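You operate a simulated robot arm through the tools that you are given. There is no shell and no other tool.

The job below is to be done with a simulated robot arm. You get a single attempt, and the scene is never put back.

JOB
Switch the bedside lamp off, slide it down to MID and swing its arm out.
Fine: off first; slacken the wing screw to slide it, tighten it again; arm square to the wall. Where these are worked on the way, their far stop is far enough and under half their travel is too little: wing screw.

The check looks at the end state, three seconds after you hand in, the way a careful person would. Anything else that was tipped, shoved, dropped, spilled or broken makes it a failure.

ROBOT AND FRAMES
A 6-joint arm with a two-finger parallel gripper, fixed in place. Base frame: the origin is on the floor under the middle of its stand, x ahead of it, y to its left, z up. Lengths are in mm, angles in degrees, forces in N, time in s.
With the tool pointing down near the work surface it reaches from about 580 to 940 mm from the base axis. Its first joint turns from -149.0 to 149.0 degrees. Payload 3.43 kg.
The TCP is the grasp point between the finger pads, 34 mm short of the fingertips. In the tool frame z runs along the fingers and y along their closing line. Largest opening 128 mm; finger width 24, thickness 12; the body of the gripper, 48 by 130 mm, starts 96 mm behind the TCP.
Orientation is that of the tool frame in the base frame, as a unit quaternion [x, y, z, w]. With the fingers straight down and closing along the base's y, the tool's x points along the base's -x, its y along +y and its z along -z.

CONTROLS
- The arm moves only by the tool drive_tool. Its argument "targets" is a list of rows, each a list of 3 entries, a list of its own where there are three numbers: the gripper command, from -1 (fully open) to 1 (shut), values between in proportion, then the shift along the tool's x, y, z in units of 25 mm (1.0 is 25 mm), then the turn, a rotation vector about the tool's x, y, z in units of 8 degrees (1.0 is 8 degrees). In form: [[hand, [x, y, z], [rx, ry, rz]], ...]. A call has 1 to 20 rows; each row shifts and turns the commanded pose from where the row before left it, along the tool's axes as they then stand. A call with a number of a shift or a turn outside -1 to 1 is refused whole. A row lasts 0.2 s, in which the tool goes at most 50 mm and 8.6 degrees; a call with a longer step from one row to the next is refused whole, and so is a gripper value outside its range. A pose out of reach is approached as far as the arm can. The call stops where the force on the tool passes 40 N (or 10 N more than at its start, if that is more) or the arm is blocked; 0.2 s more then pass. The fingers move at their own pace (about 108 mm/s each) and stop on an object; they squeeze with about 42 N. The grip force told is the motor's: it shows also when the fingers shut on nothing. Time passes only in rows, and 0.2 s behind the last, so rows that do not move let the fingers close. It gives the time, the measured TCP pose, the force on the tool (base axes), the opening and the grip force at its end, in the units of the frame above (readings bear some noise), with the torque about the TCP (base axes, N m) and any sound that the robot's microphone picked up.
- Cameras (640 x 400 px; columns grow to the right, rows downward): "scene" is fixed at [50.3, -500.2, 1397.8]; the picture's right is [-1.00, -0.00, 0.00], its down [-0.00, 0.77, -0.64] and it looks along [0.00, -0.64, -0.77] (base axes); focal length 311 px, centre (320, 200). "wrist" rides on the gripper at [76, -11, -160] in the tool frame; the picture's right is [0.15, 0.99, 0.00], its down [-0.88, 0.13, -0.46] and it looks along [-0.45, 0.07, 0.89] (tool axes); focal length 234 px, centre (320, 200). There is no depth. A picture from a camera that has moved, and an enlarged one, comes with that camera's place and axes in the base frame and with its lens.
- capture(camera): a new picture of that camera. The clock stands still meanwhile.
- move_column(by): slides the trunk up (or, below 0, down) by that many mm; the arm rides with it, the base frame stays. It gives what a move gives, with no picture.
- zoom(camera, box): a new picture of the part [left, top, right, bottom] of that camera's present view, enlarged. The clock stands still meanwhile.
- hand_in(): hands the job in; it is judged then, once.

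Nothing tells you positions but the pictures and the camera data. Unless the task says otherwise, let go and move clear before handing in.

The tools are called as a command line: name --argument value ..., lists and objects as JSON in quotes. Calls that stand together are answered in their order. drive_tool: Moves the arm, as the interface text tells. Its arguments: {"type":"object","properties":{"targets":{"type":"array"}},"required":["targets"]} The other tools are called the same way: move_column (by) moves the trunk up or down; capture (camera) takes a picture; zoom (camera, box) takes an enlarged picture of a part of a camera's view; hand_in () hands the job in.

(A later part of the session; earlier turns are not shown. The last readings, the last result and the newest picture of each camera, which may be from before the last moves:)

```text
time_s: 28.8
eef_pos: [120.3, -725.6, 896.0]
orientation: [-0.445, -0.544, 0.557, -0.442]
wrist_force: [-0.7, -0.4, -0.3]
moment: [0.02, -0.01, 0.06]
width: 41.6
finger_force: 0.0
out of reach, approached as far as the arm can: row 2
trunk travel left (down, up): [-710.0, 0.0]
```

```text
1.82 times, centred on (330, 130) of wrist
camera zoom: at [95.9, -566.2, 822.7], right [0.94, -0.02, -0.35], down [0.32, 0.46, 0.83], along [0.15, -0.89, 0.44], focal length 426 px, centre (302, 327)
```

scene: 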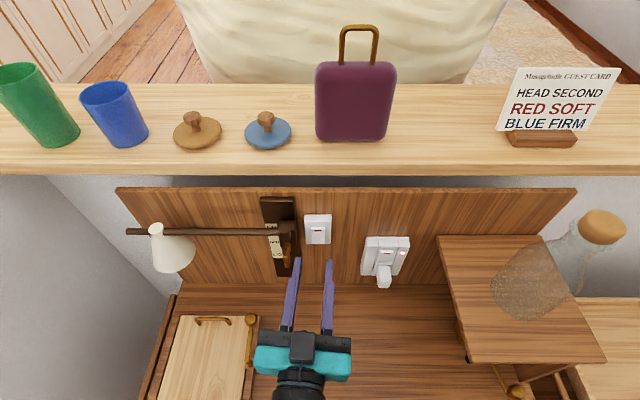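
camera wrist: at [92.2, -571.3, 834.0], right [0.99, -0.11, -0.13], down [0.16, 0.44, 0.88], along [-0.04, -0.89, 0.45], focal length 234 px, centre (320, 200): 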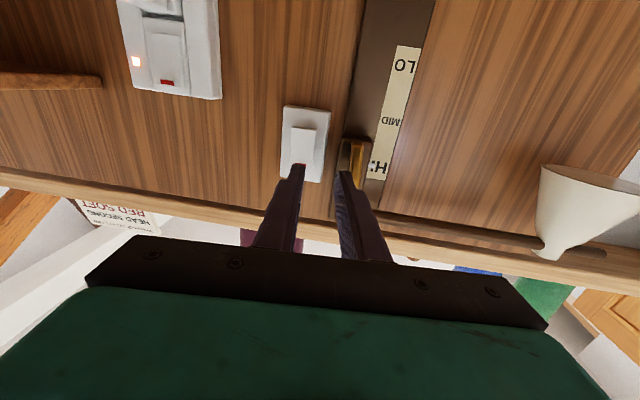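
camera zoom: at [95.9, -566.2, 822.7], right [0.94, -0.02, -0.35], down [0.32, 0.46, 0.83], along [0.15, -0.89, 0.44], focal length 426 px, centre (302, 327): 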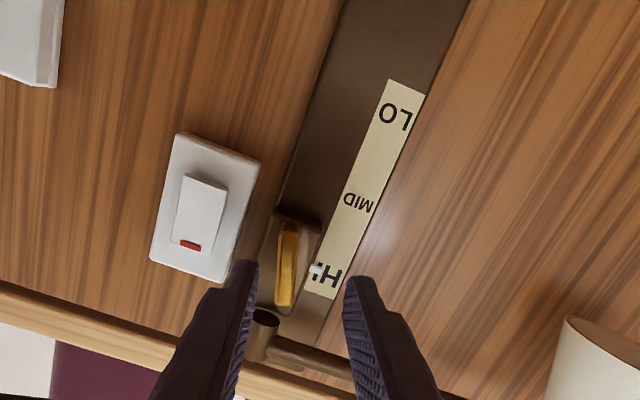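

The reach limit seems to come from a sideways offset in the arm, so with the tool square, x must be ≥ ~120. A small yaw of about 2° will let me centre on the wing.

drive_tool --targets '[[0.35, [0, 0, 0], [0.25, 0.05, 0]], [0.35, [0.1, -0.33, 0], [0, 0, 0]], [0.35, [0, 0, 0], [0, 0, 0]]]'

zoom --camera "scene" --box '[250, 215, 330, 300]'

zoom --camera "wrist" --box '[220, 20, 440, 240]'

```text
time_s: 29.6
eef_pos: [112.5, -724.5, 895.0]
orientation: [-0.452, -0.537, 0.562, -0.437]
wrist_force: [-0.2, 0.7, -0.6]
moment: [0.01, 0.04, 0.02]
width: 41.6
finger_force: 0.0
trunk travel left (down, up): [-710.0, 0.0]
```

```text
4.71 times, centred on (290, 258) of scene
camera zoom: at [50.3, -500.2, 1397.8], right [-1.0, 0.0, 0.0], down [0.0, 0.77, -0.64], along [0.0, -0.64, -0.77], focal length 1462 px, centre (461, -71)
```

zoom: 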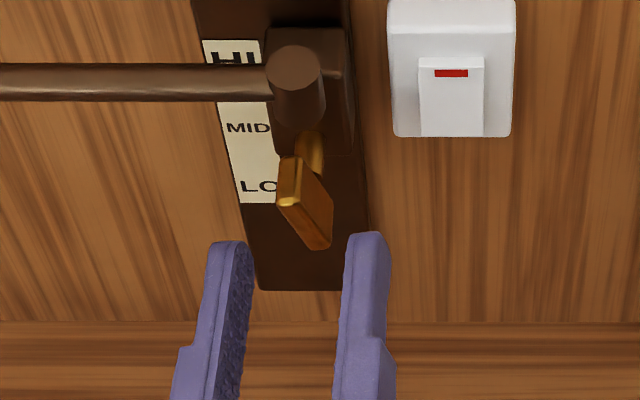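

```text
1.82 times, centred on (330, 130) of wrist
camera zoom: at [91.1, -565.8, 821.5], right [0.94, -0.04, -0.35], down [0.33, 0.46, 0.83], along [0.13, -0.89, 0.44], focal length 426 px, centre (302, 327)
```

zoom: 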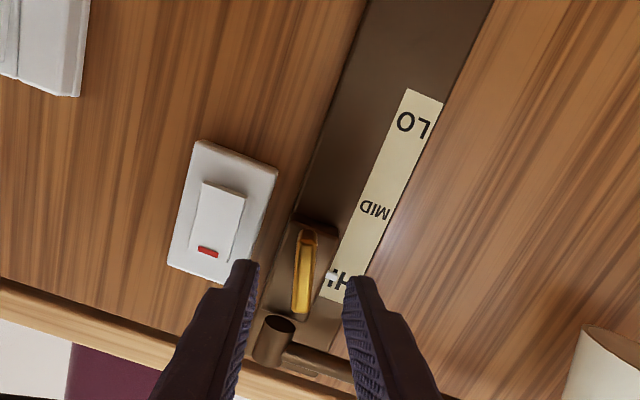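

The wing sits centred between the fingers. Moving forward to straddle it, then closing.

drive_tool --targets '[[0.35, [0, 0, 0.3], [0, 0, 0]], [0.35, [0, 0, 0.3], [0, 0, 0]], [0.35, [0, 0, 0.3], [0, 0, 0]], [0.35, [0, 0, 0.3], [0, 0, 0]], [0.35, [0, 0, 0.3], [0, 0, 0]], [0.35, [0, 0, 0], [0, 0, 0]]]'

zoom --camera "scene" --box '[250, 215, 330, 300]'

zoom --camera "wrist" --box '[220, 20, 440, 240]'

```text
time_s: 31.0
eef_pos: [108.5, -762.8, 895.6]
orientation: [-0.451, -0.539, 0.562, -0.437]
wrist_force: [-0.2, 0.2, -0.3]
moment: [-0.03, -0.01, 0.02]
width: 41.7
finger_force: 0.1
trunk travel left (down, up): [-710.0, 0.0]
```

```text
4.71 times, centred on (290, 258) of scene
camera zoom: at [50.3, -500.2, 1397.8], right [-1.0, 0.0, 0.0], down [0.0, 0.77, -0.64], along [0.0, -0.64, -0.77], focal length 1462 px, centre (461, -71)
```

zoom: 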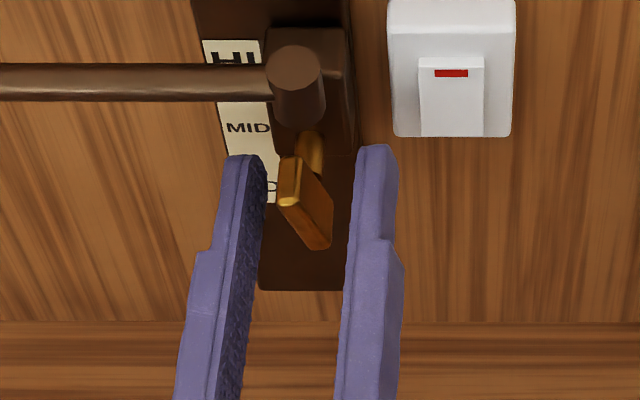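

```text
1.82 times, centred on (330, 130) of wrist
camera zoom: at [89.2, -602.9, 821.9], right [0.94, -0.04, -0.35], down [0.33, 0.46, 0.83], along [0.13, -0.89, 0.44], focal length 426 px, centre (302, 327)
```

zoom: 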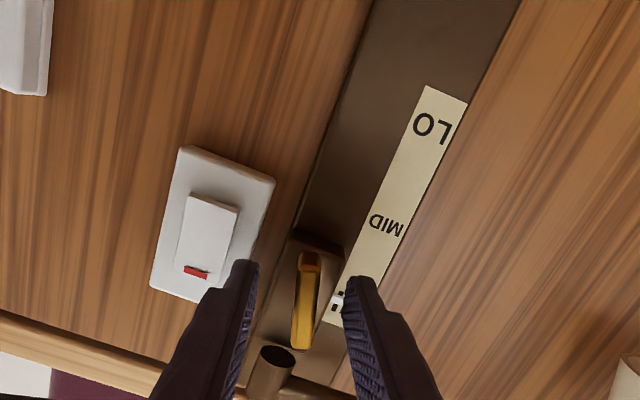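

drive_tool --targets '[[0.35, [0, 0.1, 0], [0, 0, 0]], [0.7, [0, 0, 0], [0, 0, 0]], [1, [0, 0, 0], [0, 0, 0]], [1, [0, 0, 0], [0, 0, 0]]]'

zoom --camera "scene" --box '[250, 215, 330, 300]'

zoom --camera "wrist" --box '[220, 20, 440, 240]'

```text
time_s: 32.0
eef_pos: [111.2, -761.9, 894.2]
orientation: [-0.451, -0.538, 0.562, -0.437]
wrist_force: [-5.2, -0.2, -3.4]
moment: [-0.53, 0.0, 0.92]
width: 11.6
finger_force: 45.1
trunk travel left (down, up): [-710.0, 0.0]
```

```text
4.71 times, centred on (290, 258) of scene
camera zoom: at [50.3, -500.2, 1397.8], right [-1.0, 0.0, 0.0], down [0.0, 0.77, -0.64], along [0.0, -0.64, -0.77], focal length 1462 px, centre (461, -71)
```

zoom: 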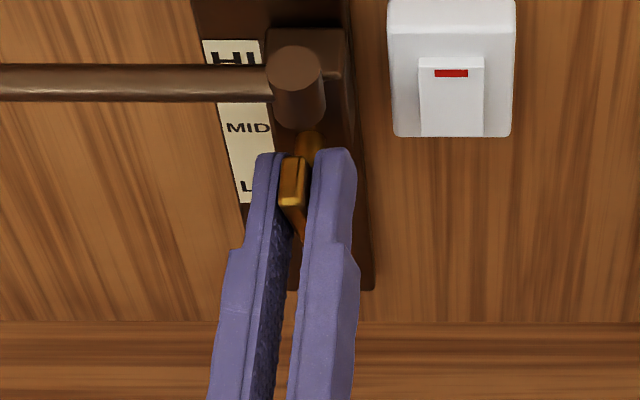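

```text
1.82 times, centred on (330, 130) of wrist
camera zoom: at [91.3, -603.0, 821.3], right [0.94, -0.04, -0.35], down [0.33, 0.45, 0.83], along [0.13, -0.89, 0.44], focal length 426 px, centre (302, 327)
```

zoom: 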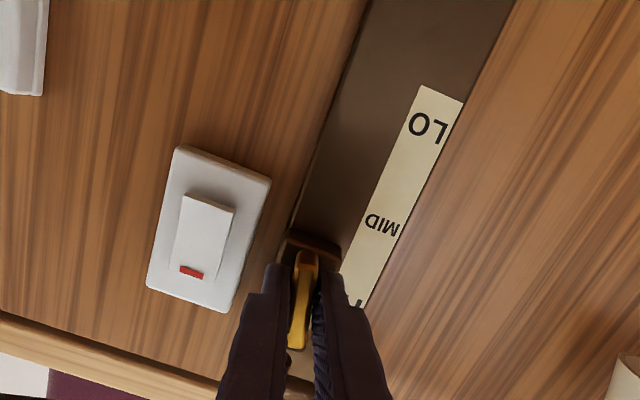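

The wing is gripped (11.6 mm). Turning anticlockwise in steps, watching the forces.

drive_tool --targets '[[1, [0, 0, 0], [0, 0, -0.7]], [1, [0, 0, 0], [0, 0, -0.7]], [1, [0, 0, 0], [0, 0, -0.7]], [1, [0, 0, 0], [0, 0, 0]]]'

drive_tool --targets '[[1, [0, 0, 0], [0, 0, -0.7]], [1, [0, 0, 0], [0, 0, -0.7]], [1, [0, 0, 0], [0, 0, -0.7]], [1, [0, 0, 0], [0, 0, 0]]]'

zoom --camera "scene" --box '[250, 195, 350, 300]'

```text
time_s: 33.0
eef_pos: [113.2, -762.2, 896.1]
orientation: [-0.368, -0.599, 0.62, -0.349]
wrist_force: [-3.1, 4.1, -5.2]
moment: [0.31, -0.01, 0.79]
width: 11.3
finger_force: 45.4
trunk travel left (down, up): [-710.0, 0.0]
```

```text
time_s: 34.0
eef_pos: [114.8, -762.3, 894.7]
orientation: [-0.277, -0.645, 0.664, -0.256]
wrist_force: [-1.4, 7.0, -5.1]
moment: [0.59, 0.0, 0.55]
width: 11.4
finger_force: 44.4
trunk travel left (down, up): [-710.0, 0.0]
```

```text
3.81 times, centred on (300, 248) of scene
camera zoom: at [50.3, -500.2, 1397.8], right [-1.0, 0.0, 0.0], down [0.0, 0.77, -0.64], along [0.0, -0.64, -0.77], focal length 1184 px, centre (396, 19)
```

zoom: 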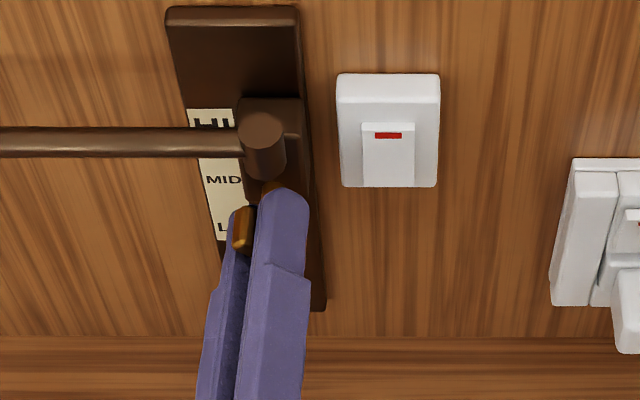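

drive_tool --targets '[[1, [0, 0, 0], [0, 0, -0.7]], [1, [0, 0, 0], [0, 0, -0.7]], [1, [0, 0, 0], [0, 0, -0.7]], [1, [0, 0, 0], [0, 0, 0]]]'

drive_tool --targets '[[1, [0, 0, 0], [0, 0, -0.7]], [1, [0, 0, 0], [0, 0, -0.7]], [1, [0, 0, 0], [0, 0, -0.7]], [1, [0, 0, 0], [0, 0, 0]]]'

zoom --camera "scene" --box '[250, 195, 350, 300]'

```text
time_s: 35.0
eef_pos: [112.9, -763.1, 894.5]
orientation: [-0.178, -0.679, 0.695, -0.155]
wrist_force: [4.4, 5.7, -5.0]
moment: [0.43, 0.01, 0.51]
width: 11.5
finger_force: 44.7
trunk travel left (down, up): [-710.0, 0.0]
```

```text
time_s: 36.0
eef_pos: [112.6, -762.9, 894.7]
orientation: [-0.078, -0.698, 0.71, -0.053]
wrist_force: [6.9, 6.4, -4.6]
moment: [0.39, 0.03, 0.6]
width: 11.4
finger_force: 44.7
trunk travel left (down, up): [-710.0, 0.0]
```

```text
3.81 times, centred on (300, 248) of scene
camera zoom: at [50.3, -500.2, 1397.8], right [-1.0, 0.0, 0.0], down [0.0, 0.77, -0.64], along [0.0, -0.64, -0.77], focal length 1184 px, centre (396, 19)
```

zoom: 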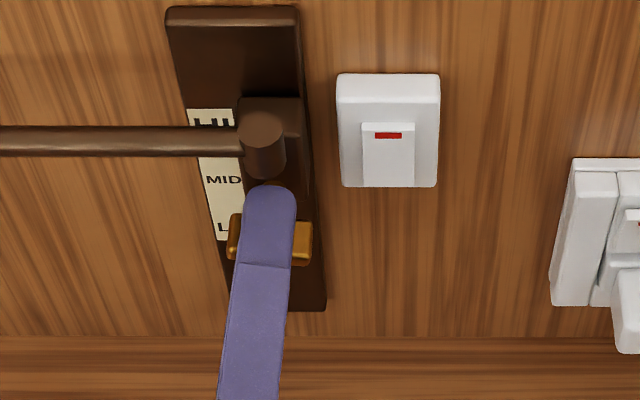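

The wing is about horizontal with no stop felt yet. Continuing.

drive_tool --targets '[[1, [0, 0, 0], [0, 0, -0.7]], [1, [0, 0, 0], [0, 0, -0.7]], [1, [0, 0, 0], [0, 0, 0]]]'

drive_tool --targets '[[1, [0, 0, 0], [0, 0, -0.7]], [1, [0, 0, 0], [0, 0, -0.7]], [1, [0, 0, 0], [0, 0, 0]]]'

drive_tool --targets '[[1, [0, 0, 0], [0, 0, -0.7]], [1, [0, 0, 0], [0, 0, -0.7]], [1, [0, 0, 0], [0, 0, 0]]]'

zoom --camera "scene" --box '[250, 195, 350, 300]'

```text
time_s: 36.8
eef_pos: [113.7, -764.3, 894.4]
orientation: [-0.009, -0.701, 0.712, 0.017]
wrist_force: [6.2, 7.6, -5.1]
moment: [0.47, -0.02, 0.55]
width: 11.3
finger_force: 44.3
trunk travel left (down, up): [-710.0, 0.0]
```

```text
time_s: 37.6
eef_pos: [112.8, -762.9, 894.2]
orientation: [0.06, -0.699, 0.707, 0.087]
wrist_force: [7.5, 6.5, -6.2]
moment: [0.52, 0.01, 0.51]
width: 11.4
finger_force: 45.6
trunk travel left (down, up): [-710.0, 0.0]
```

```text
time_s: 38.4
eef_pos: [112.6, -763.5, 894.6]
orientation: [0.127, -0.691, 0.695, 0.155]
wrist_force: [6.7, 4.8, -4.8]
moment: [0.08, 0.0, 0.49]
width: 11.2
finger_force: 45.3
trunk travel left (down, up): [-710.0, 0.0]
```

```text
3.81 times, centred on (300, 248) of scene
camera zoom: at [50.3, -500.2, 1397.8], right [-1.0, 0.0, 0.0], down [0.0, 0.77, -0.64], along [0.0, -0.64, -0.77], focal length 1184 px, centre (396, 19)
```

zoom: 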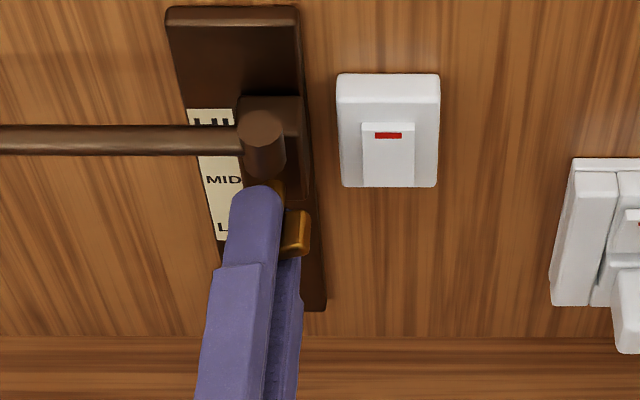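

drive_tool --targets '[[1, [0, 0, 0], [0, 0, -0.7]], [1, [0, 0, 0], [0, 0, -0.7]], [1, [0, 0, 0], [0, 0, -0.7]], [1, [0, 0, 0], [0, 0, 0]]]'

drive_tool --targets '[[1, [0, 0, 0], [0, 0, -0.7]], [1, [0, 0, 0], [0, 0, -0.7]], [1, [0, 0, 0], [0, 0, 0]]]'

drive_tool --targets '[[1, [0, 0, 0], [0, 0, -0.7]], [1, [0, 0, 0], [0, 0, -0.7]], [1, [0, 0, 0], [0, 0, 0]]]'

zoom --camera "scene" --box '[250, 195, 350, 300]'

```text
time_s: 39.4
eef_pos: [112.6, -763.0, 895.2]
orientation: [-0.227, 0.665, -0.665, -0.256]
wrist_force: [4.1, 3.2, -8.2]
moment: [-1.04, -1.24, 0.07]
width: 13.1
finger_force: 44.4
trunk travel left (down, up): [-710.0, 0.0]
```

```text
time_s: 40.2
eef_pos: [111.3, -761.3, 895.9]
orientation: [-0.289, 0.64, -0.637, -0.319]
wrist_force: [-1.9, 2.3, -4.8]
moment: [-1.41, -1.59, -0.23]
width: 18.1
finger_force: 45.2
trunk travel left (down, up): [-710.0, 0.0]
```

```text
time_s: 41.0
eef_pos: [112.3, -762.7, 894.5]
orientation: [-0.35, 0.608, -0.604, -0.377]
wrist_force: [-0.3, -1.8, -3.4]
moment: [-1.42, -2.24, 0.21]
width: 24.2
finger_force: 45.4
trunk travel left (down, up): [-710.0, 0.0]
```

```text
3.81 times, centred on (300, 248) of scene
camera zoom: at [50.3, -500.2, 1397.8], right [-1.0, 0.0, 0.0], down [0.0, 0.77, -0.64], along [0.0, -0.64, -0.77], focal length 1184 px, centre (396, 19)
```

zoom: 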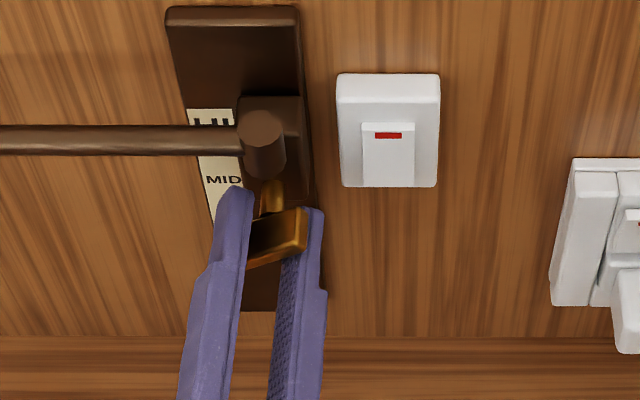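

The wing hit its far stop at roughly 118–120°, and the fingers were then forced open. I'll roll back to re-seat the grip on the bar.

drive_tool --targets '[[1, [0, 0, 0], [0, 0, 0.7]], [1, [0, 0, 0], [0, 0, 0.7]], [1, [0, 0, 0], [0, 0, 0.7]], [1, [0, 0, 0], [0, 0, 0.7]], [1, [0, 0, 0], [0, 0, 0]]]'

drive_tool --targets '[[1, [0, 0, 0], [0, 0, 0.6]], [1, [0, 0, 0], [0, 0, 0]]]'

zoom --camera "scene" --box '[250, 195, 350, 300]'

capture --camera "wrist"

```text
time_s: 42.2
eef_pos: [112.4, -761.5, 895.6]
orientation: [0.225, -0.665, 0.665, 0.254]
wrist_force: [-3.9, 0.3, -4.0]
moment: [-0.68, -0.98, 0.68]
width: 13.3
finger_force: 44.9
trunk travel left (down, up): [-710.0, 0.0]
```

```text
time_s: 42.8
eef_pos: [112.3, -761.9, 894.2]
orientation: [0.198, -0.674, 0.675, 0.227]
wrist_force: [-3.1, 1.3, -4.2]
moment: [-0.36, -0.29, 0.63]
width: 11.8
finger_force: 45.0
trunk travel left (down, up): [-710.0, 0.0]
```

```text
3.81 times, centred on (300, 248) of scene
camera zoom: at [50.3, -500.2, 1397.8], right [-1.0, 0.0, 0.0], down [0.0, 0.77, -0.64], along [0.0, -0.64, -0.77], focal length 1184 px, centre (396, 19)
```

zoom: 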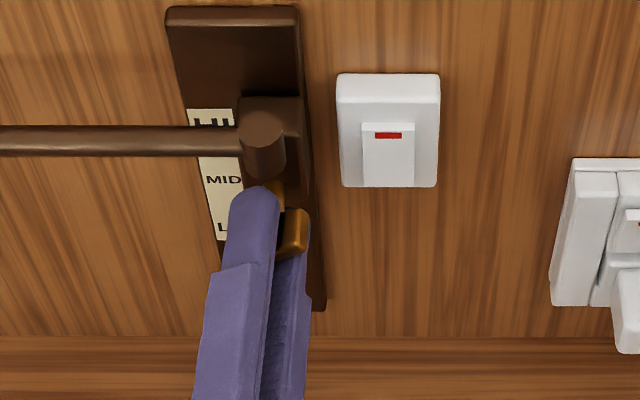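

```text
taken
camera wrist: at [62.6, -600.5, 945.7], right [-0.69, 0.02, -0.73], down [0.66, 0.42, -0.62], along [0.3, -0.91, -0.3], focal length 234 px, centre (320, 200)
```

wrist: 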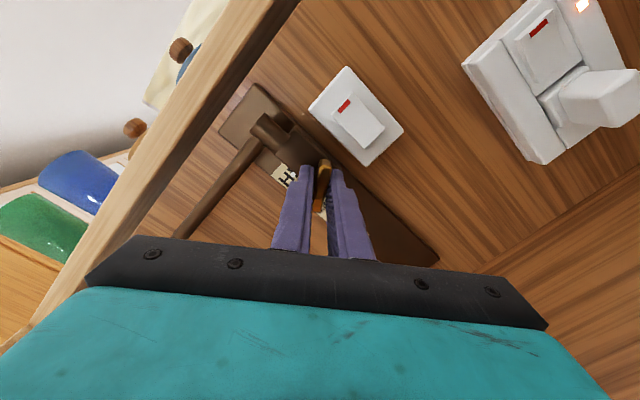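

Grip re-seated with the wing at its far stop. Now I'll slide the carriage down, 30 mm first.

drive_tool --targets '[[1, [-0.115, 0.164, 0], [0, 0, 0]], [1, [-0.115, 0.164, 0], [0, 0, 0]], [1, [-0.115, 0.164, 0], [0, 0, 0]], [1, [-0.115, 0.164, 0], [0, 0, 0]], [1, [-0.115, 0.164, 0], [0, 0, 0]], [1, [-0.115, 0.164, 0], [0, 0, 0]], [1, [0, 0, 0], [0, 0, 0]]]'

zoom --camera "scene" --box '[250, 195, 350, 300]'

zoom --camera "wrist" --box '[200, 60, 400, 260]'

```text
time_s: 44.4
eef_pos: [111.5, -761.0, 864.5]
orientation: [0.198, -0.674, 0.675, 0.227]
wrist_force: [-1.4, 1.6, 1.8]
moment: [-1.46, -0.37, -0.81]
width: 11.6
finger_force: 44.6
trunk travel left (down, up): [-710.0, 0.0]
```

```text
3.81 times, centred on (300, 248) of scene
camera zoom: at [50.3, -500.2, 1397.8], right [-1.0, 0.0, 0.0], down [0.0, 0.77, -0.64], along [0.0, -0.64, -0.77], focal length 1184 px, centre (396, 19)
```

zoom: 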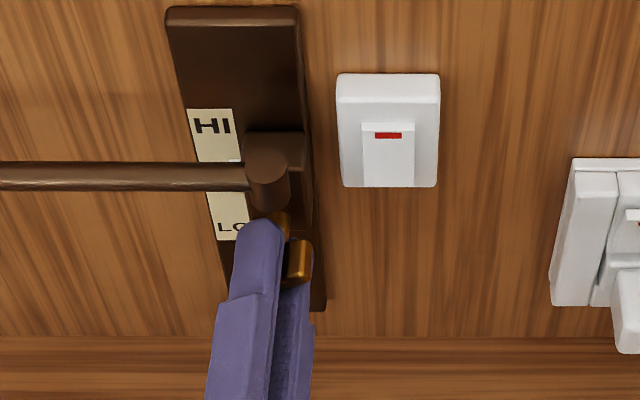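

```text
2.00 times, centred on (300, 160) of wrist
camera zoom: at [62.6, -600.5, 915.8], right [-0.69, 0.02, -0.73], down [0.66, 0.42, -0.62], along [0.3, -0.91, -0.3], focal length 468 px, centre (360, 280)
```

zoom: 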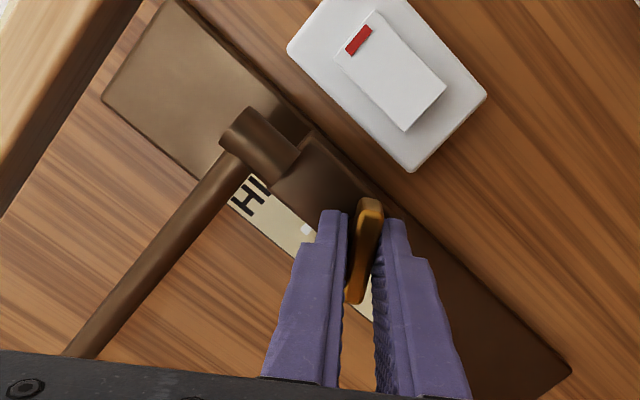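

The carriage follows; the pointer is about 32 mm below HI and HI–MID is about 50 mm. Sliding the remaining ~18.5 mm.

drive_tool --targets '[[1, [-0.106, 0.152, 0], [0, 0, 0]], [1, [-0.106, 0.152, 0], [0, 0, 0]], [1, [-0.106, 0.152, 0], [0, 0, 0]], [1, [-0.106, 0.152, 0], [0, 0, 0]], [1, [0, 0, 0], [0, 0, 0]]]'

zoom --camera "scene" --box '[250, 195, 330, 290]'

zoom --camera "wrist" --box '[200, 40, 400, 240]'

```text
time_s: 45.6
eef_pos: [112.3, -762.3, 846.3]
orientation: [0.198, -0.673, 0.676, 0.226]
wrist_force: [-3.2, 4.3, 0.9]
moment: [-1.24, -0.37, -0.44]
width: 11.7
finger_force: 45.1
trunk travel left (down, up): [-710.0, 0.0]
```

```text
4.21 times, centred on (290, 242) of scene
camera zoom: at [50.3, -500.2, 1397.8], right [-1.0, 0.0, 0.0], down [0.0, 0.77, -0.64], along [0.0, -0.64, -0.77], focal length 1308 px, centre (446, 21)
```

zoom: 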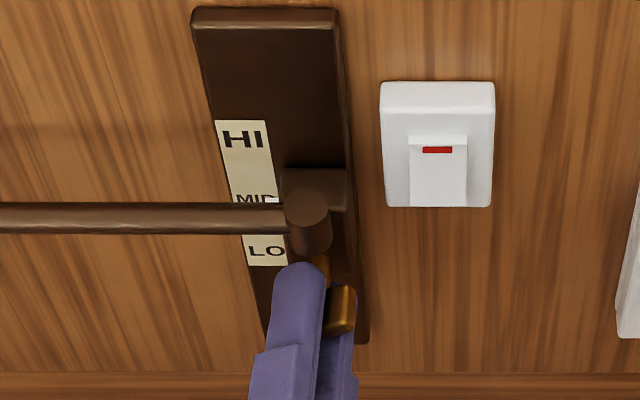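

```text
2.00 times, centred on (300, 140) of wrist
camera zoom: at [62.7, -600.5, 897.0], right [-0.69, 0.02, -0.73], down [0.66, 0.42, -0.62], along [0.3, -0.91, -0.3], focal length 468 px, centre (360, 320)
```

zoom: 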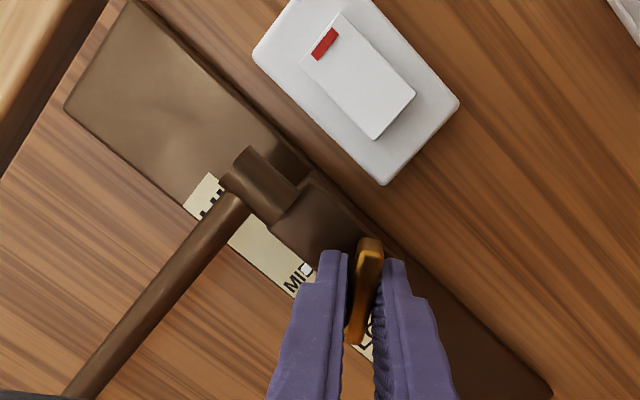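

zoom --camera "wrist" --box '[270, 140, 330, 200]'

zoom --camera "scene" --box '[265, 215, 310, 260]'

```text
6.67 times, centred on (300, 170) of wrist
camera zoom: at [62.7, -600.5, 897.0], right [-0.69, 0.02, -0.73], down [0.66, 0.42, -0.62], along [0.3, -0.91, -0.3], focal length 1561 px, centre (453, 400)
```

zoom: 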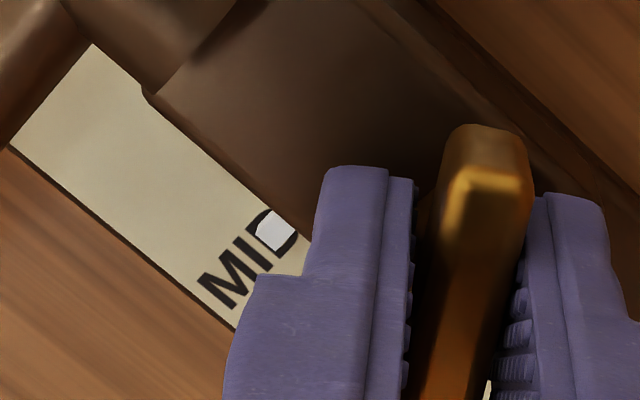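

```text
8.89 times, centred on (288, 238) of scene
camera zoom: at [50.3, -500.2, 1397.8], right [-1.0, 0.0, 0.0], down [0.0, 0.77, -0.64], along [0.0, -0.64, -0.77], focal length 2762 px, centre (609, -133)
```

zoom: 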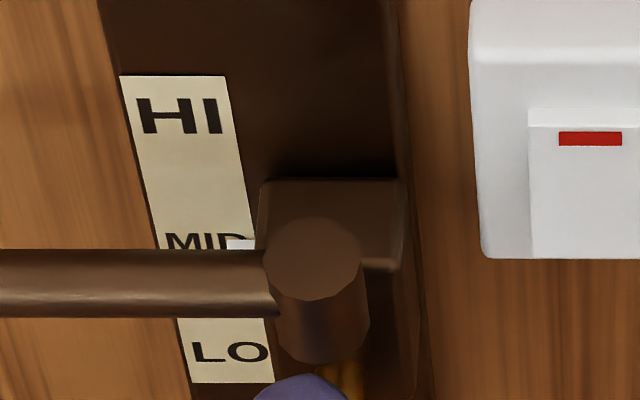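

The pointer sits on MID to within about 1 mm. Now I'll tighten the wing clockwise back to its stop.

drive_tool --targets '[[1, [0, 0, 0], [0, 0, 0.7]], [1, [0, 0, 0], [0, 0, 0.7]], [1, [0, 0, 0], [0, 0, 0.7]], [1, [0, 0, 0], [0, 0, 0.7]], [1, [0, 0, 0], [0, 0, 0.7]], [1, [0, 0, 0], [0, 0, 0]]]'

drive_tool --targets '[[1, [0, 0, 0], [0, 0, 0.7]], [1, [0, 0, 0], [0, 0, 0.7]], [1, [0, 0, 0], [0, 0, 0.7]], [1, [0, 0, 0], [0, 0, 0.7]], [1, [0, 0, 0], [0, 0, 0.7]], [1, [0, 0, 0], [0, 0, 0]]]'

drive_tool --targets '[[1, [0, 0, 0], [0, 0, 0.7]], [1, [0, 0, 0], [0, 0, 0.7]], [1, [0, 0, 0], [0, 0, 0.7]], [1, [0, 0, 0], [0, 0, 0.7]], [1, [0, 0, 0], [0, 0, 0]]]'

zoom --camera "scene" --box '[250, 195, 330, 290]'

```text
time_s: 47.0
eef_pos: [111.9, -762.4, 847.0]
orientation: [0.029, -0.702, 0.71, 0.056]
wrist_force: [-3.4, 12.5, -7.5]
moment: [0.64, 0.01, -0.69]
width: 11.6
finger_force: 44.6
trunk travel left (down, up): [-710.0, 0.0]
```

```text
time_s: 48.4
eef_pos: [113.3, -762.5, 847.4]
orientation: [-0.141, -0.688, 0.703, -0.117]
wrist_force: [-6.2, 12.2, -5.5]
moment: [0.79, -0.01, -0.54]
width: 11.6
finger_force: 44.4
trunk travel left (down, up): [-710.0, 0.0]
```

```text
time_s: 49.6
eef_pos: [112.6, -761.8, 847.6]
orientation: [-0.272, -0.647, 0.667, -0.251]
wrist_force: [-5.6, 8.5, -2.4]
moment: [0.66, -0.03, 0.36]
width: 11.3
finger_force: 45.1
trunk travel left (down, up): [-710.0, 0.0]
```

```text
4.21 times, centred on (290, 242) of scene
camera zoom: at [50.3, -500.2, 1397.8], right [-1.0, 0.0, 0.0], down [0.0, 0.77, -0.64], along [0.0, -0.64, -0.77], focal length 1308 px, centre (446, 21)
```

zoom: 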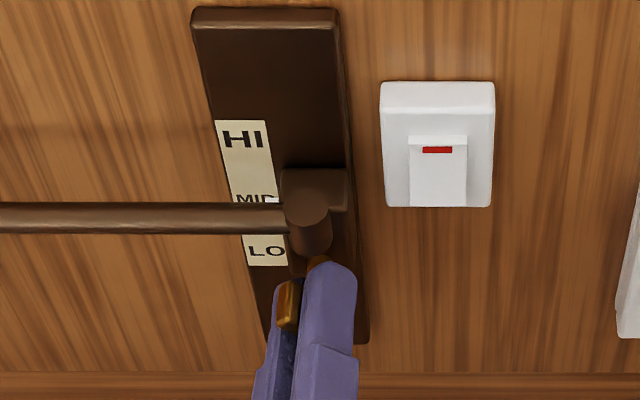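

zoom --camera "wrist" --box '[240, 60, 420, 240]'

zoom --camera "scene" --box '[265, 215, 310, 260]'

```text
2.22 times, centred on (330, 150) of wrist
camera zoom: at [55.8, -602.1, 801.1], right [0.57, -0.03, -0.82], down [0.74, 0.44, 0.51], along [0.34, -0.9, 0.28], focal length 520 px, centre (298, 311)
```

zoom: 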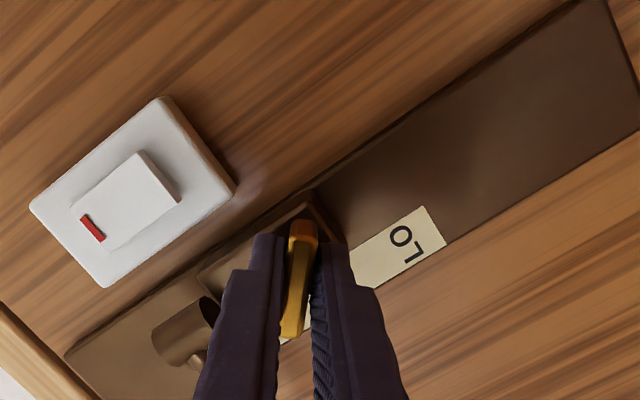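

```text
8.89 times, centred on (288, 238) of scene
camera zoom: at [50.3, -500.2, 1397.8], right [-1.0, 0.0, 0.0], down [0.0, 0.77, -0.64], along [0.0, -0.64, -0.77], focal length 2762 px, centre (609, -133)
```

zoom: 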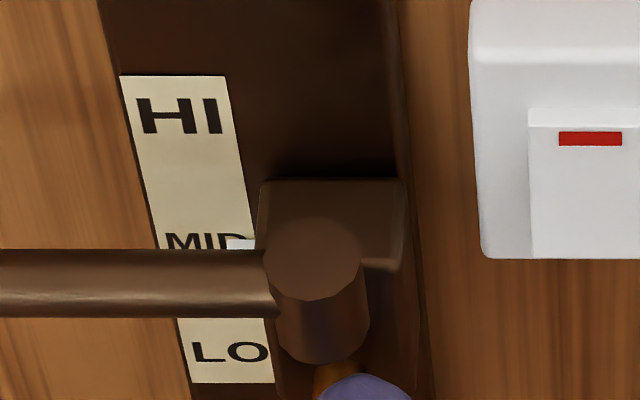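

The carriage hasn't moved. Continuing to tighten up to the stop.

drive_tool --targets '[[1, [0, 0, 0], [0, 0, 0.7]], [1, [0, 0, 0], [0, 0, 0.7]], [1, [0, 0, 0], [0, 0, 0.7]], [1, [0, 0, 0], [0, 0, 0.7]], [1, [0, 0, 0], [0, 0, 0]]]'

drive_tool --targets '[[1, [0, 0, 0], [0, 0, 0.6]], [1, [0, 0, 0], [0, 0, 0.6]], [1, [0, 0, 0], [0, 0, 0.6]], [1, [0, 0, 0], [0, 0, 0]]]'

drive_tool --targets '[[1, [0, 0, 0], [0, 0, 0.6]], [1, [0, 0, 0], [0, 0, 0.5]], [1, [0, 0, 0], [0, 0, 0]]]'

zoom --camera "scene" --box '[250, 195, 330, 290]'

```text
time_s: 50.8
eef_pos: [112.6, -763.8, 846.8]
orientation: [-0.392, -0.582, 0.605, -0.376]
wrist_force: [-6.3, 4.0, -4.1]
moment: [0.76, -0.02, 0.55]
width: 11.9
finger_force: 45.3
trunk travel left (down, up): [-710.0, 0.0]
```

```text
time_s: 51.8
eef_pos: [111.8, -763.5, 845.8]
orientation: [-0.463, -0.528, 0.554, -0.448]
wrist_force: [-9.7, 4.8, -5.1]
moment: [0.96, -0.01, 0.61]
width: 11.7
finger_force: 45.5
trunk travel left (down, up): [-710.0, 0.0]
```

```text
time_s: 52.6
eef_pos: [112.0, -763.9, 845.6]
orientation: [-0.502, -0.491, 0.517, -0.49]
wrist_force: [-10.4, 6.0, -4.2]
moment: [1.04, 0.01, 0.63]
width: 11.5
finger_force: 45.0
trunk travel left (down, up): [-710.0, 0.0]
```

```text
4.21 times, centred on (290, 242) of scene
camera zoom: at [50.3, -500.2, 1397.8], right [-1.0, 0.0, 0.0], down [0.0, 0.77, -0.64], along [0.0, -0.64, -0.77], focal length 1308 px, centre (446, 21)
```

zoom: 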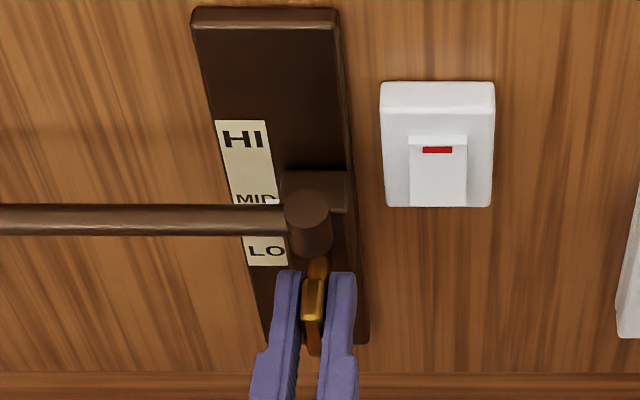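

The wing is vertical again but I feel no stop yet. Turning a little further clockwise to seat it.

drive_tool --targets '[[1, [0, 0, 0], [0, 0, 0.4]], [1, [0, 0, 0], [0, 0, 0]]]'

drive_tool --targets '[[1, [0, 0, 0], [0, 0, 0.4]], [1, [0, 0, 0], [0, 0, 0]]]'

drive_tool --targets '[[1, [0, 0, 0], [0, 0, 0.4]], [1, [0, 0, 0], [0, 0, 0]]]'

zoom --camera "scene" --box '[265, 215, 310, 280]'

```text
time_s: 53.2
eef_pos: [111.9, -763.9, 846.7]
orientation: [0.515, 0.477, -0.503, 0.505]
wrist_force: [-11.9, 6.8, -5.3]
moment: [0.63, 0.46, 0.93]
width: 12.1
finger_force: 45.0
trunk travel left (down, up): [-710.0, 0.0]
```

```text
time_s: 53.8
eef_pos: [110.0, -764.1, 845.9]
orientation: [0.529, 0.461, -0.489, 0.518]
wrist_force: [-16.4, 7.5, -4.6]
moment: [0.34, 0.74, 1.16]
width: 12.7
finger_force: 44.8
trunk travel left (down, up): [-710.0, 0.0]
```

```text
time_s: 54.2
eef_pos: [112.5, -762.6, 846.6]
orientation: [0.541, 0.449, -0.484, 0.52]
wrist_force: [-11.5, -1.8, -1.3]
moment: [-0.32, 0.91, 0.88]
width: 13.3
finger_force: 45.2
out of reach, approached as far as the arm can: row 1
trunk travel left (down, up): [-710.0, 0.0]
stopped in row 1: the force on the tool passed its limit at 46 N (the readings are from after the stop); the commanded pose is now the measured one
```

```text
6.15 times, centred on (288, 248) of scene
camera zoom: at [50.3, -500.2, 1397.8], right [-1.0, 0.0, 0.0], down [0.0, 0.77, -0.64], along [0.0, -0.64, -0.77], focal length 1912 px, centre (520, -92)
```

zoom: 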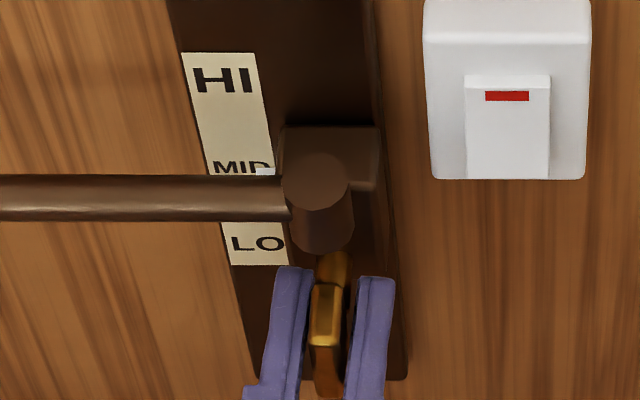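

The wing is firmly against its tight stop: turning moment rose and the bar no longer follows. I'll release and back away.

drive_tool --targets '[[0.35, [0, 0, 0], [0, 0, 0]], [0.35, [0, 0, 0], [0, 0, 0]], [0.35, [0, 0, -0.4], [0, 0, 0]], [0.35, [0, 0, -0.4], [0, 0, 0]], [0.35, [0, 0, -0.4], [0, 0, 0]], [0.35, [0, 0, -0.4], [0, 0, 0]], [0.35, [0, 0, 0], [0, 0, 0]]]'

capture --camera "scene"

zoom --camera "scene" --box '[255, 205, 315, 280]'

capture --camera "wrist"

zoom --camera "wrist" --box '[220, 40, 440, 240]'

```text
time_s: 55.8
eef_pos: [117.0, -723.8, 846.9]
orientation: [0.541, 0.449, -0.484, 0.521]
wrist_force: [0.3, 0.0, 1.0]
moment: [-0.02, -0.03, 0.02]
width: 41.7
finger_force: 0.1
trunk travel left (down, up): [-710.0, 0.0]
```

```text
taken
```

scene: 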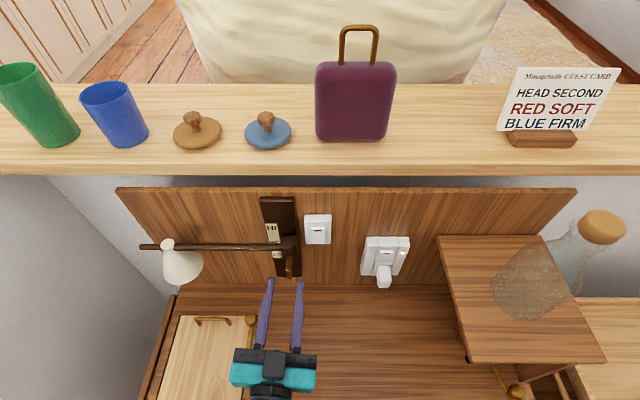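

```text
5.33 times, centred on (285, 242) of scene
camera zoom: at [50.3, -500.2, 1397.8], right [-1.0, 0.0, 0.0], down [0.0, 0.77, -0.64], along [0.0, -0.64, -0.77], focal length 1657 px, centre (507, -27)
```

zoom: 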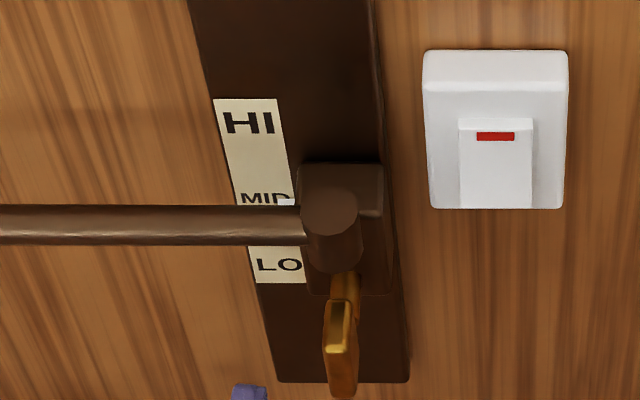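

```text
taken
camera wrist: at [123.9, -564.5, 768.4], right [1.0, -0.06, -0.02], down [0.04, 0.46, 0.88], along [-0.04, -0.88, 0.47], focal length 234 px, centre (320, 200)
```

wrist: 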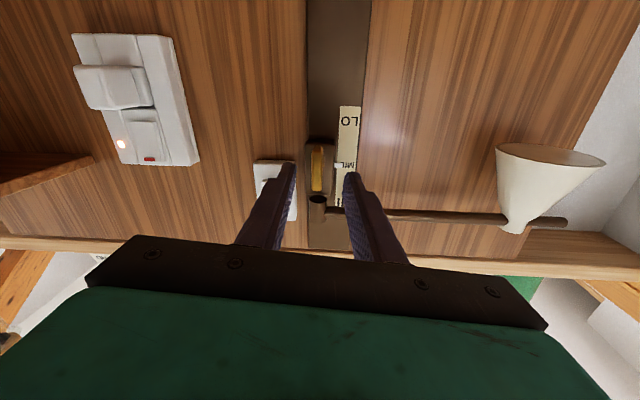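

```text
2.00 times, centred on (330, 140) of wrist
camera zoom: at [123.9, -564.5, 768.4], right [1.0, -0.06, -0.02], down [0.04, 0.46, 0.88], along [-0.04, -0.88, 0.47], focal length 468 px, centre (300, 320)
```

zoom: 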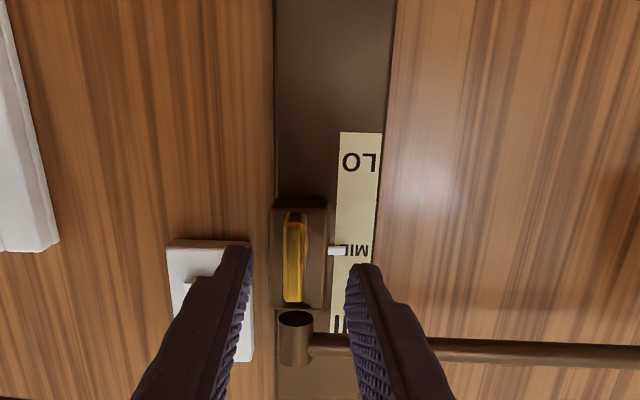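

The pointer is at MID and the wing is vertical and tight. Next I'll swing the arm: raise the tool, roll it and tilt it down so the fingers can straddle the lamp arm (axis near y -797, z 905) from above.

drive_tool --targets '[[0.35, [-0.99, 0.13, 0], [0, 0, 0]], [0.35, [-0.99, 0.13, 0], [0, 0, 0]], [0.35, [-0.99, 0.13, 0], [0, 0, 0]], [0.35, [-0.99, 0.13, 0], [0, 0, 0]], [0.35, [-0.99, 0.13, 0], [0, 0, 0]], [0.35, [0.05, 1, 0], [0, 0, 0]], [0.35, [0.05, 1, 0], [0, 0, 0]], [0.35, [0.05, 1, 0], [0, 0, 0]], [0.35, [0.05, 1, 0], [0, 0, 0]]]'

drive_tool --targets '[[0.35, [0, 0, 0], [0, 0, 1]], [0.35, [0, 0, 0], [0, 0, 1]], [0.35, [0, 0, 0], [0, 0, 1]], [0.35, [0, 0, 0], [0, 0, 1]], [0.35, [0, 0, 0], [0, 0, 1]], [0.35, [0, 0, 0], [0, 0, 1]], [0.35, [0, 0, 0], [0, 0, 1]], [0.35, [0, 0, 0], [0, 0, 1]], [0.35, [0, 0, 0], [0, 0, 1]], [0.35, [0, 0, 0], [0, 0, 1]], [0.35, [0, 0, 0], [0, 0, 0.3]]]'

capture --camera "scene"

```text
time_s: 57.8
eef_pos: [215.8, -726.8, 979.2]
orientation: [0.542, 0.448, -0.484, 0.521]
wrist_force: [0.0, 0.2, 0.0]
moment: [0.04, -0.01, 0.03]
width: 41.6
finger_force: 0.2
trunk travel left (down, up): [-710.0, 0.0]
```

```text
time_s: 60.2
eef_pos: [290.0, -749.6, 1194.7]
orientation: [0.737, -0.011, -0.041, 0.674]
wrist_force: [0.9, 0.5, 0.8]
moment: [-0.01, -0.01, -0.03]
width: 41.7
finger_force: 0.0
out of reach, approached as far as the arm can: row 4, 5, 6, 7, 8, 9, 10, 11
trunk travel left (down, up): [-710.0, 0.0]
```

```text
taken
```

scene: 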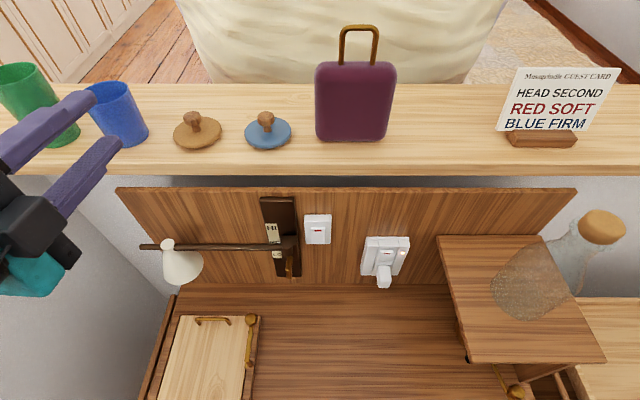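

The roll pushed the arm out of reach and it drifted up to z ≈ 1195, though nothing was touched. The orientation is the one I wanted, so I'll pitch the fingers down here in the clear, in small batches.

drive_tool --targets '[[0.35, [0, 0, 0], [1, 0, 0]], [0.35, [0, 0, 0], [1, 0, 0]], [0.35, [0, 0, 0], [1, 0, 0]]]'

capture --camera "scene"

```text
time_s: 61.0
eef_pos: [288.7, -748.9, 1194.2]
orientation: [0.86, -0.019, -0.036, 0.509]
wrist_force: [-1.0, -0.1, -0.8]
moment: [-0.02, -0.02, -0.02]
width: 41.6
finger_force: 0.1
trunk travel left (down, up): [-710.0, 0.0]
```

```text
taken
```

scene: 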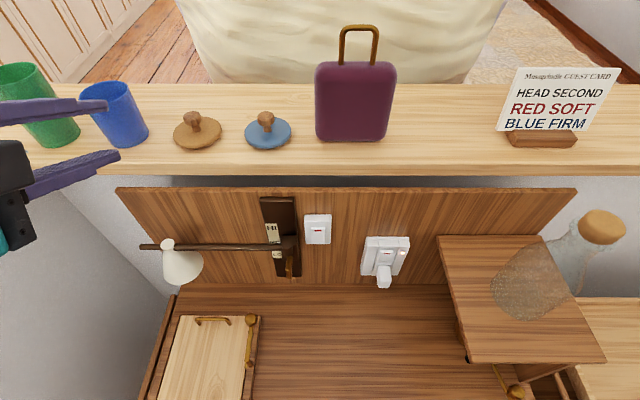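

drive_tool --targets '[[0.35, [0, 0, 0], [1, 0, 0]], [0.35, [0, 0, 0], [1, 0, 0]], [0.35, [0, 0, 0], [1, 0, 0]], [0.35, [0, 0, 0], [1, 0, 0]]]'

capture --camera "scene"

capture --camera "wrist"

```text
time_s: 62.0
eef_pos: [289.2, -749.4, 1195.2]
orientation: [0.967, -0.029, -0.03, 0.251]
wrist_force: [-0.4, -0.4, 0.1]
moment: [0.0, 0.0, -0.03]
width: 41.6
finger_force: 0.1
trunk travel left (down, up): [-710.0, 0.0]
```

```text
taken
```

scene: 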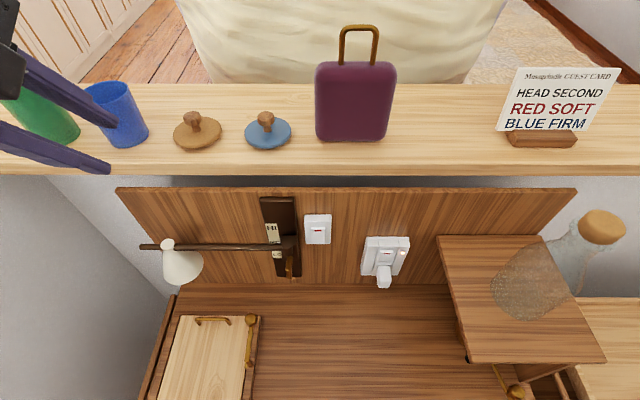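

```text
taken
camera wrist: at [377.0, -667.8, 1325.8], right [0.1, -0.87, 0.48], down [-0.85, 0.17, 0.5], along [-0.52, -0.46, -0.72], focal length 234 px, centre (320, 200)
```

wrist: 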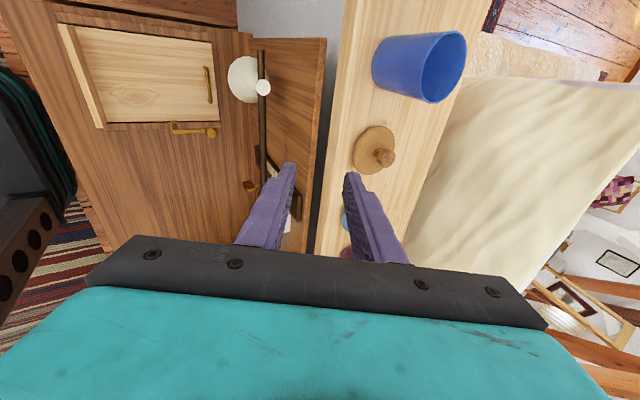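

Orientation is close. I'll trim out the small yaw and roll, shift over the grip point, then check before lowering with the trunk.

drive_tool --targets '[[0.4, [0, 0, 0], [0, 0.52, -0.3]], [0.4, [-0.9, 0, 0], [0, 0, 0]], [0.4, [-0.9, 0, 0], [0, 0, 0]], [0.4, [-0.9, 0, 0], [0, 0, 0]], [0.4, [0, 0, 0], [0, 0, 0]]]'

capture --camera "scene"

capture --camera "wrist"

```text
time_s: 63.2
eef_pos: [220.9, -748.4, 1194.1]
orientation: [0.967, 0.0, 0.0, 0.253]
wrist_force: [0.0, 0.1, -0.1]
moment: [0.01, -0.03, 0.01]
width: 38.2
finger_force: 0.1
trunk travel left (down, up): [-710.0, 0.0]
```

```text
taken
```

scene: 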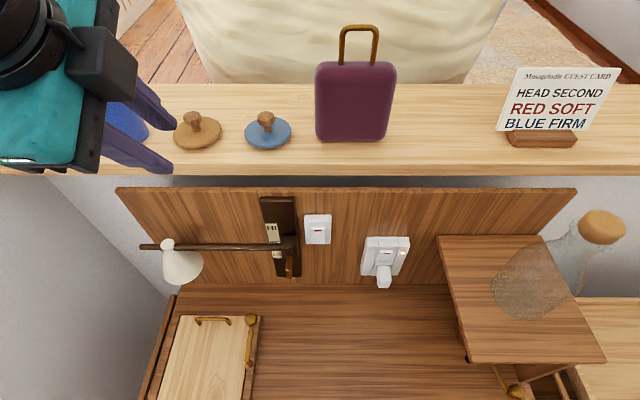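

```text
taken
camera wrist: at [297.3, -660.7, 1328.4], right [0.15, -0.86, 0.48], down [-0.88, 0.11, 0.46], along [-0.45, -0.49, -0.74], focal length 234 px, centre (320, 200)
```

wrist: 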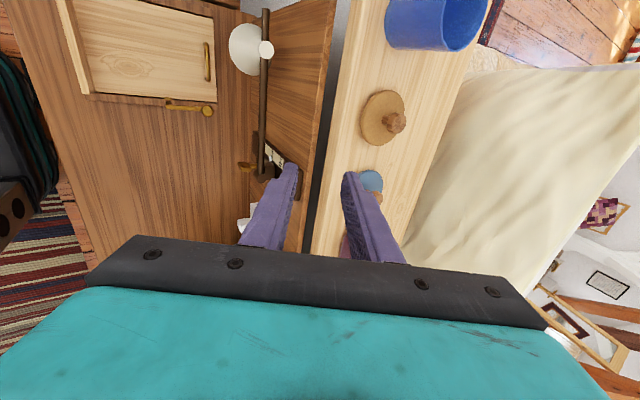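

Orientation is now exact, with a 29° tilt. Lowering with the trunk toward the pre-grasp height.

move_column --by -120

capture --camera "scene"

```text
time_s: 64.7
eef_pos: [220.8, -748.1, 1075.0]
orientation: [0.968, 0.0, 0.0, 0.253]
wrist_force: [0.7, -0.2, 0.2]
moment: [-0.01, 0.0, 0.0]
width: 38.4
finger_force: 0.0
trunk travel left (down, up): [-590.0, 120.0]
```

```text
taken
```

scene: 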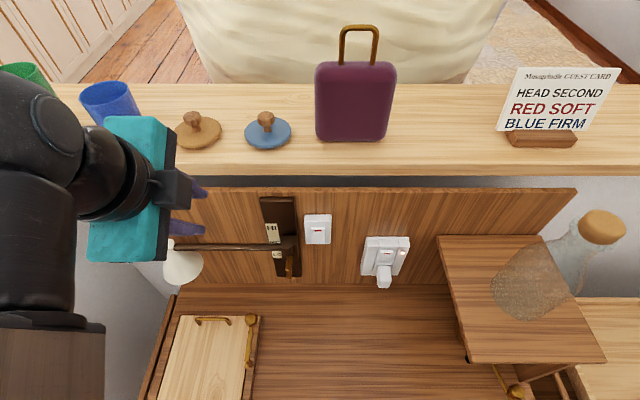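

move_column --by -95

capture --camera "scene"

capture --camera "wrist"

```text
time_s: 66.0
eef_pos: [221.5, -749.3, 979.7]
orientation: [0.968, 0.0, 0.0, 0.253]
wrist_force: [-0.1, 1.0, 0.0]
moment: [0.0, 0.01, -0.02]
width: 38.6
finger_force: 0.1
trunk travel left (down, up): [-495.0, 215.0]
```

```text
taken
```

scene: 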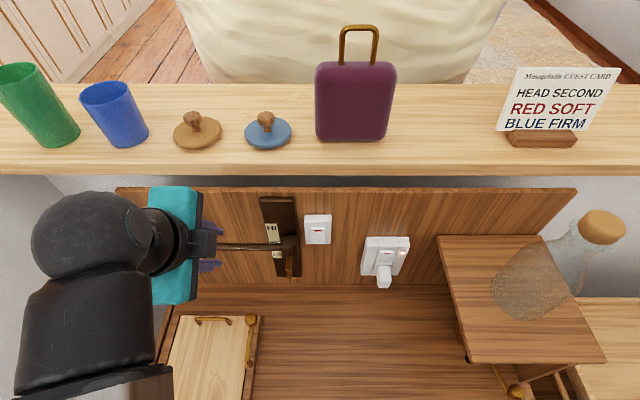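

```text
taken
camera wrist: at [297.3, -660.6, 1113.5], right [0.15, -0.86, 0.48], down [-0.88, 0.11, 0.46], along [-0.45, -0.49, -0.74], focal length 234 px, centre (320, 200)
```

wrist: 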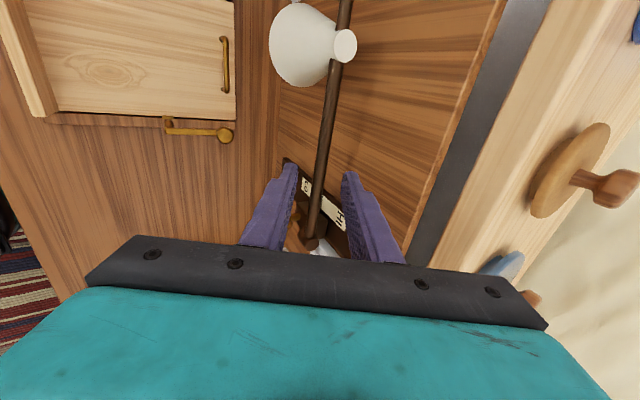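

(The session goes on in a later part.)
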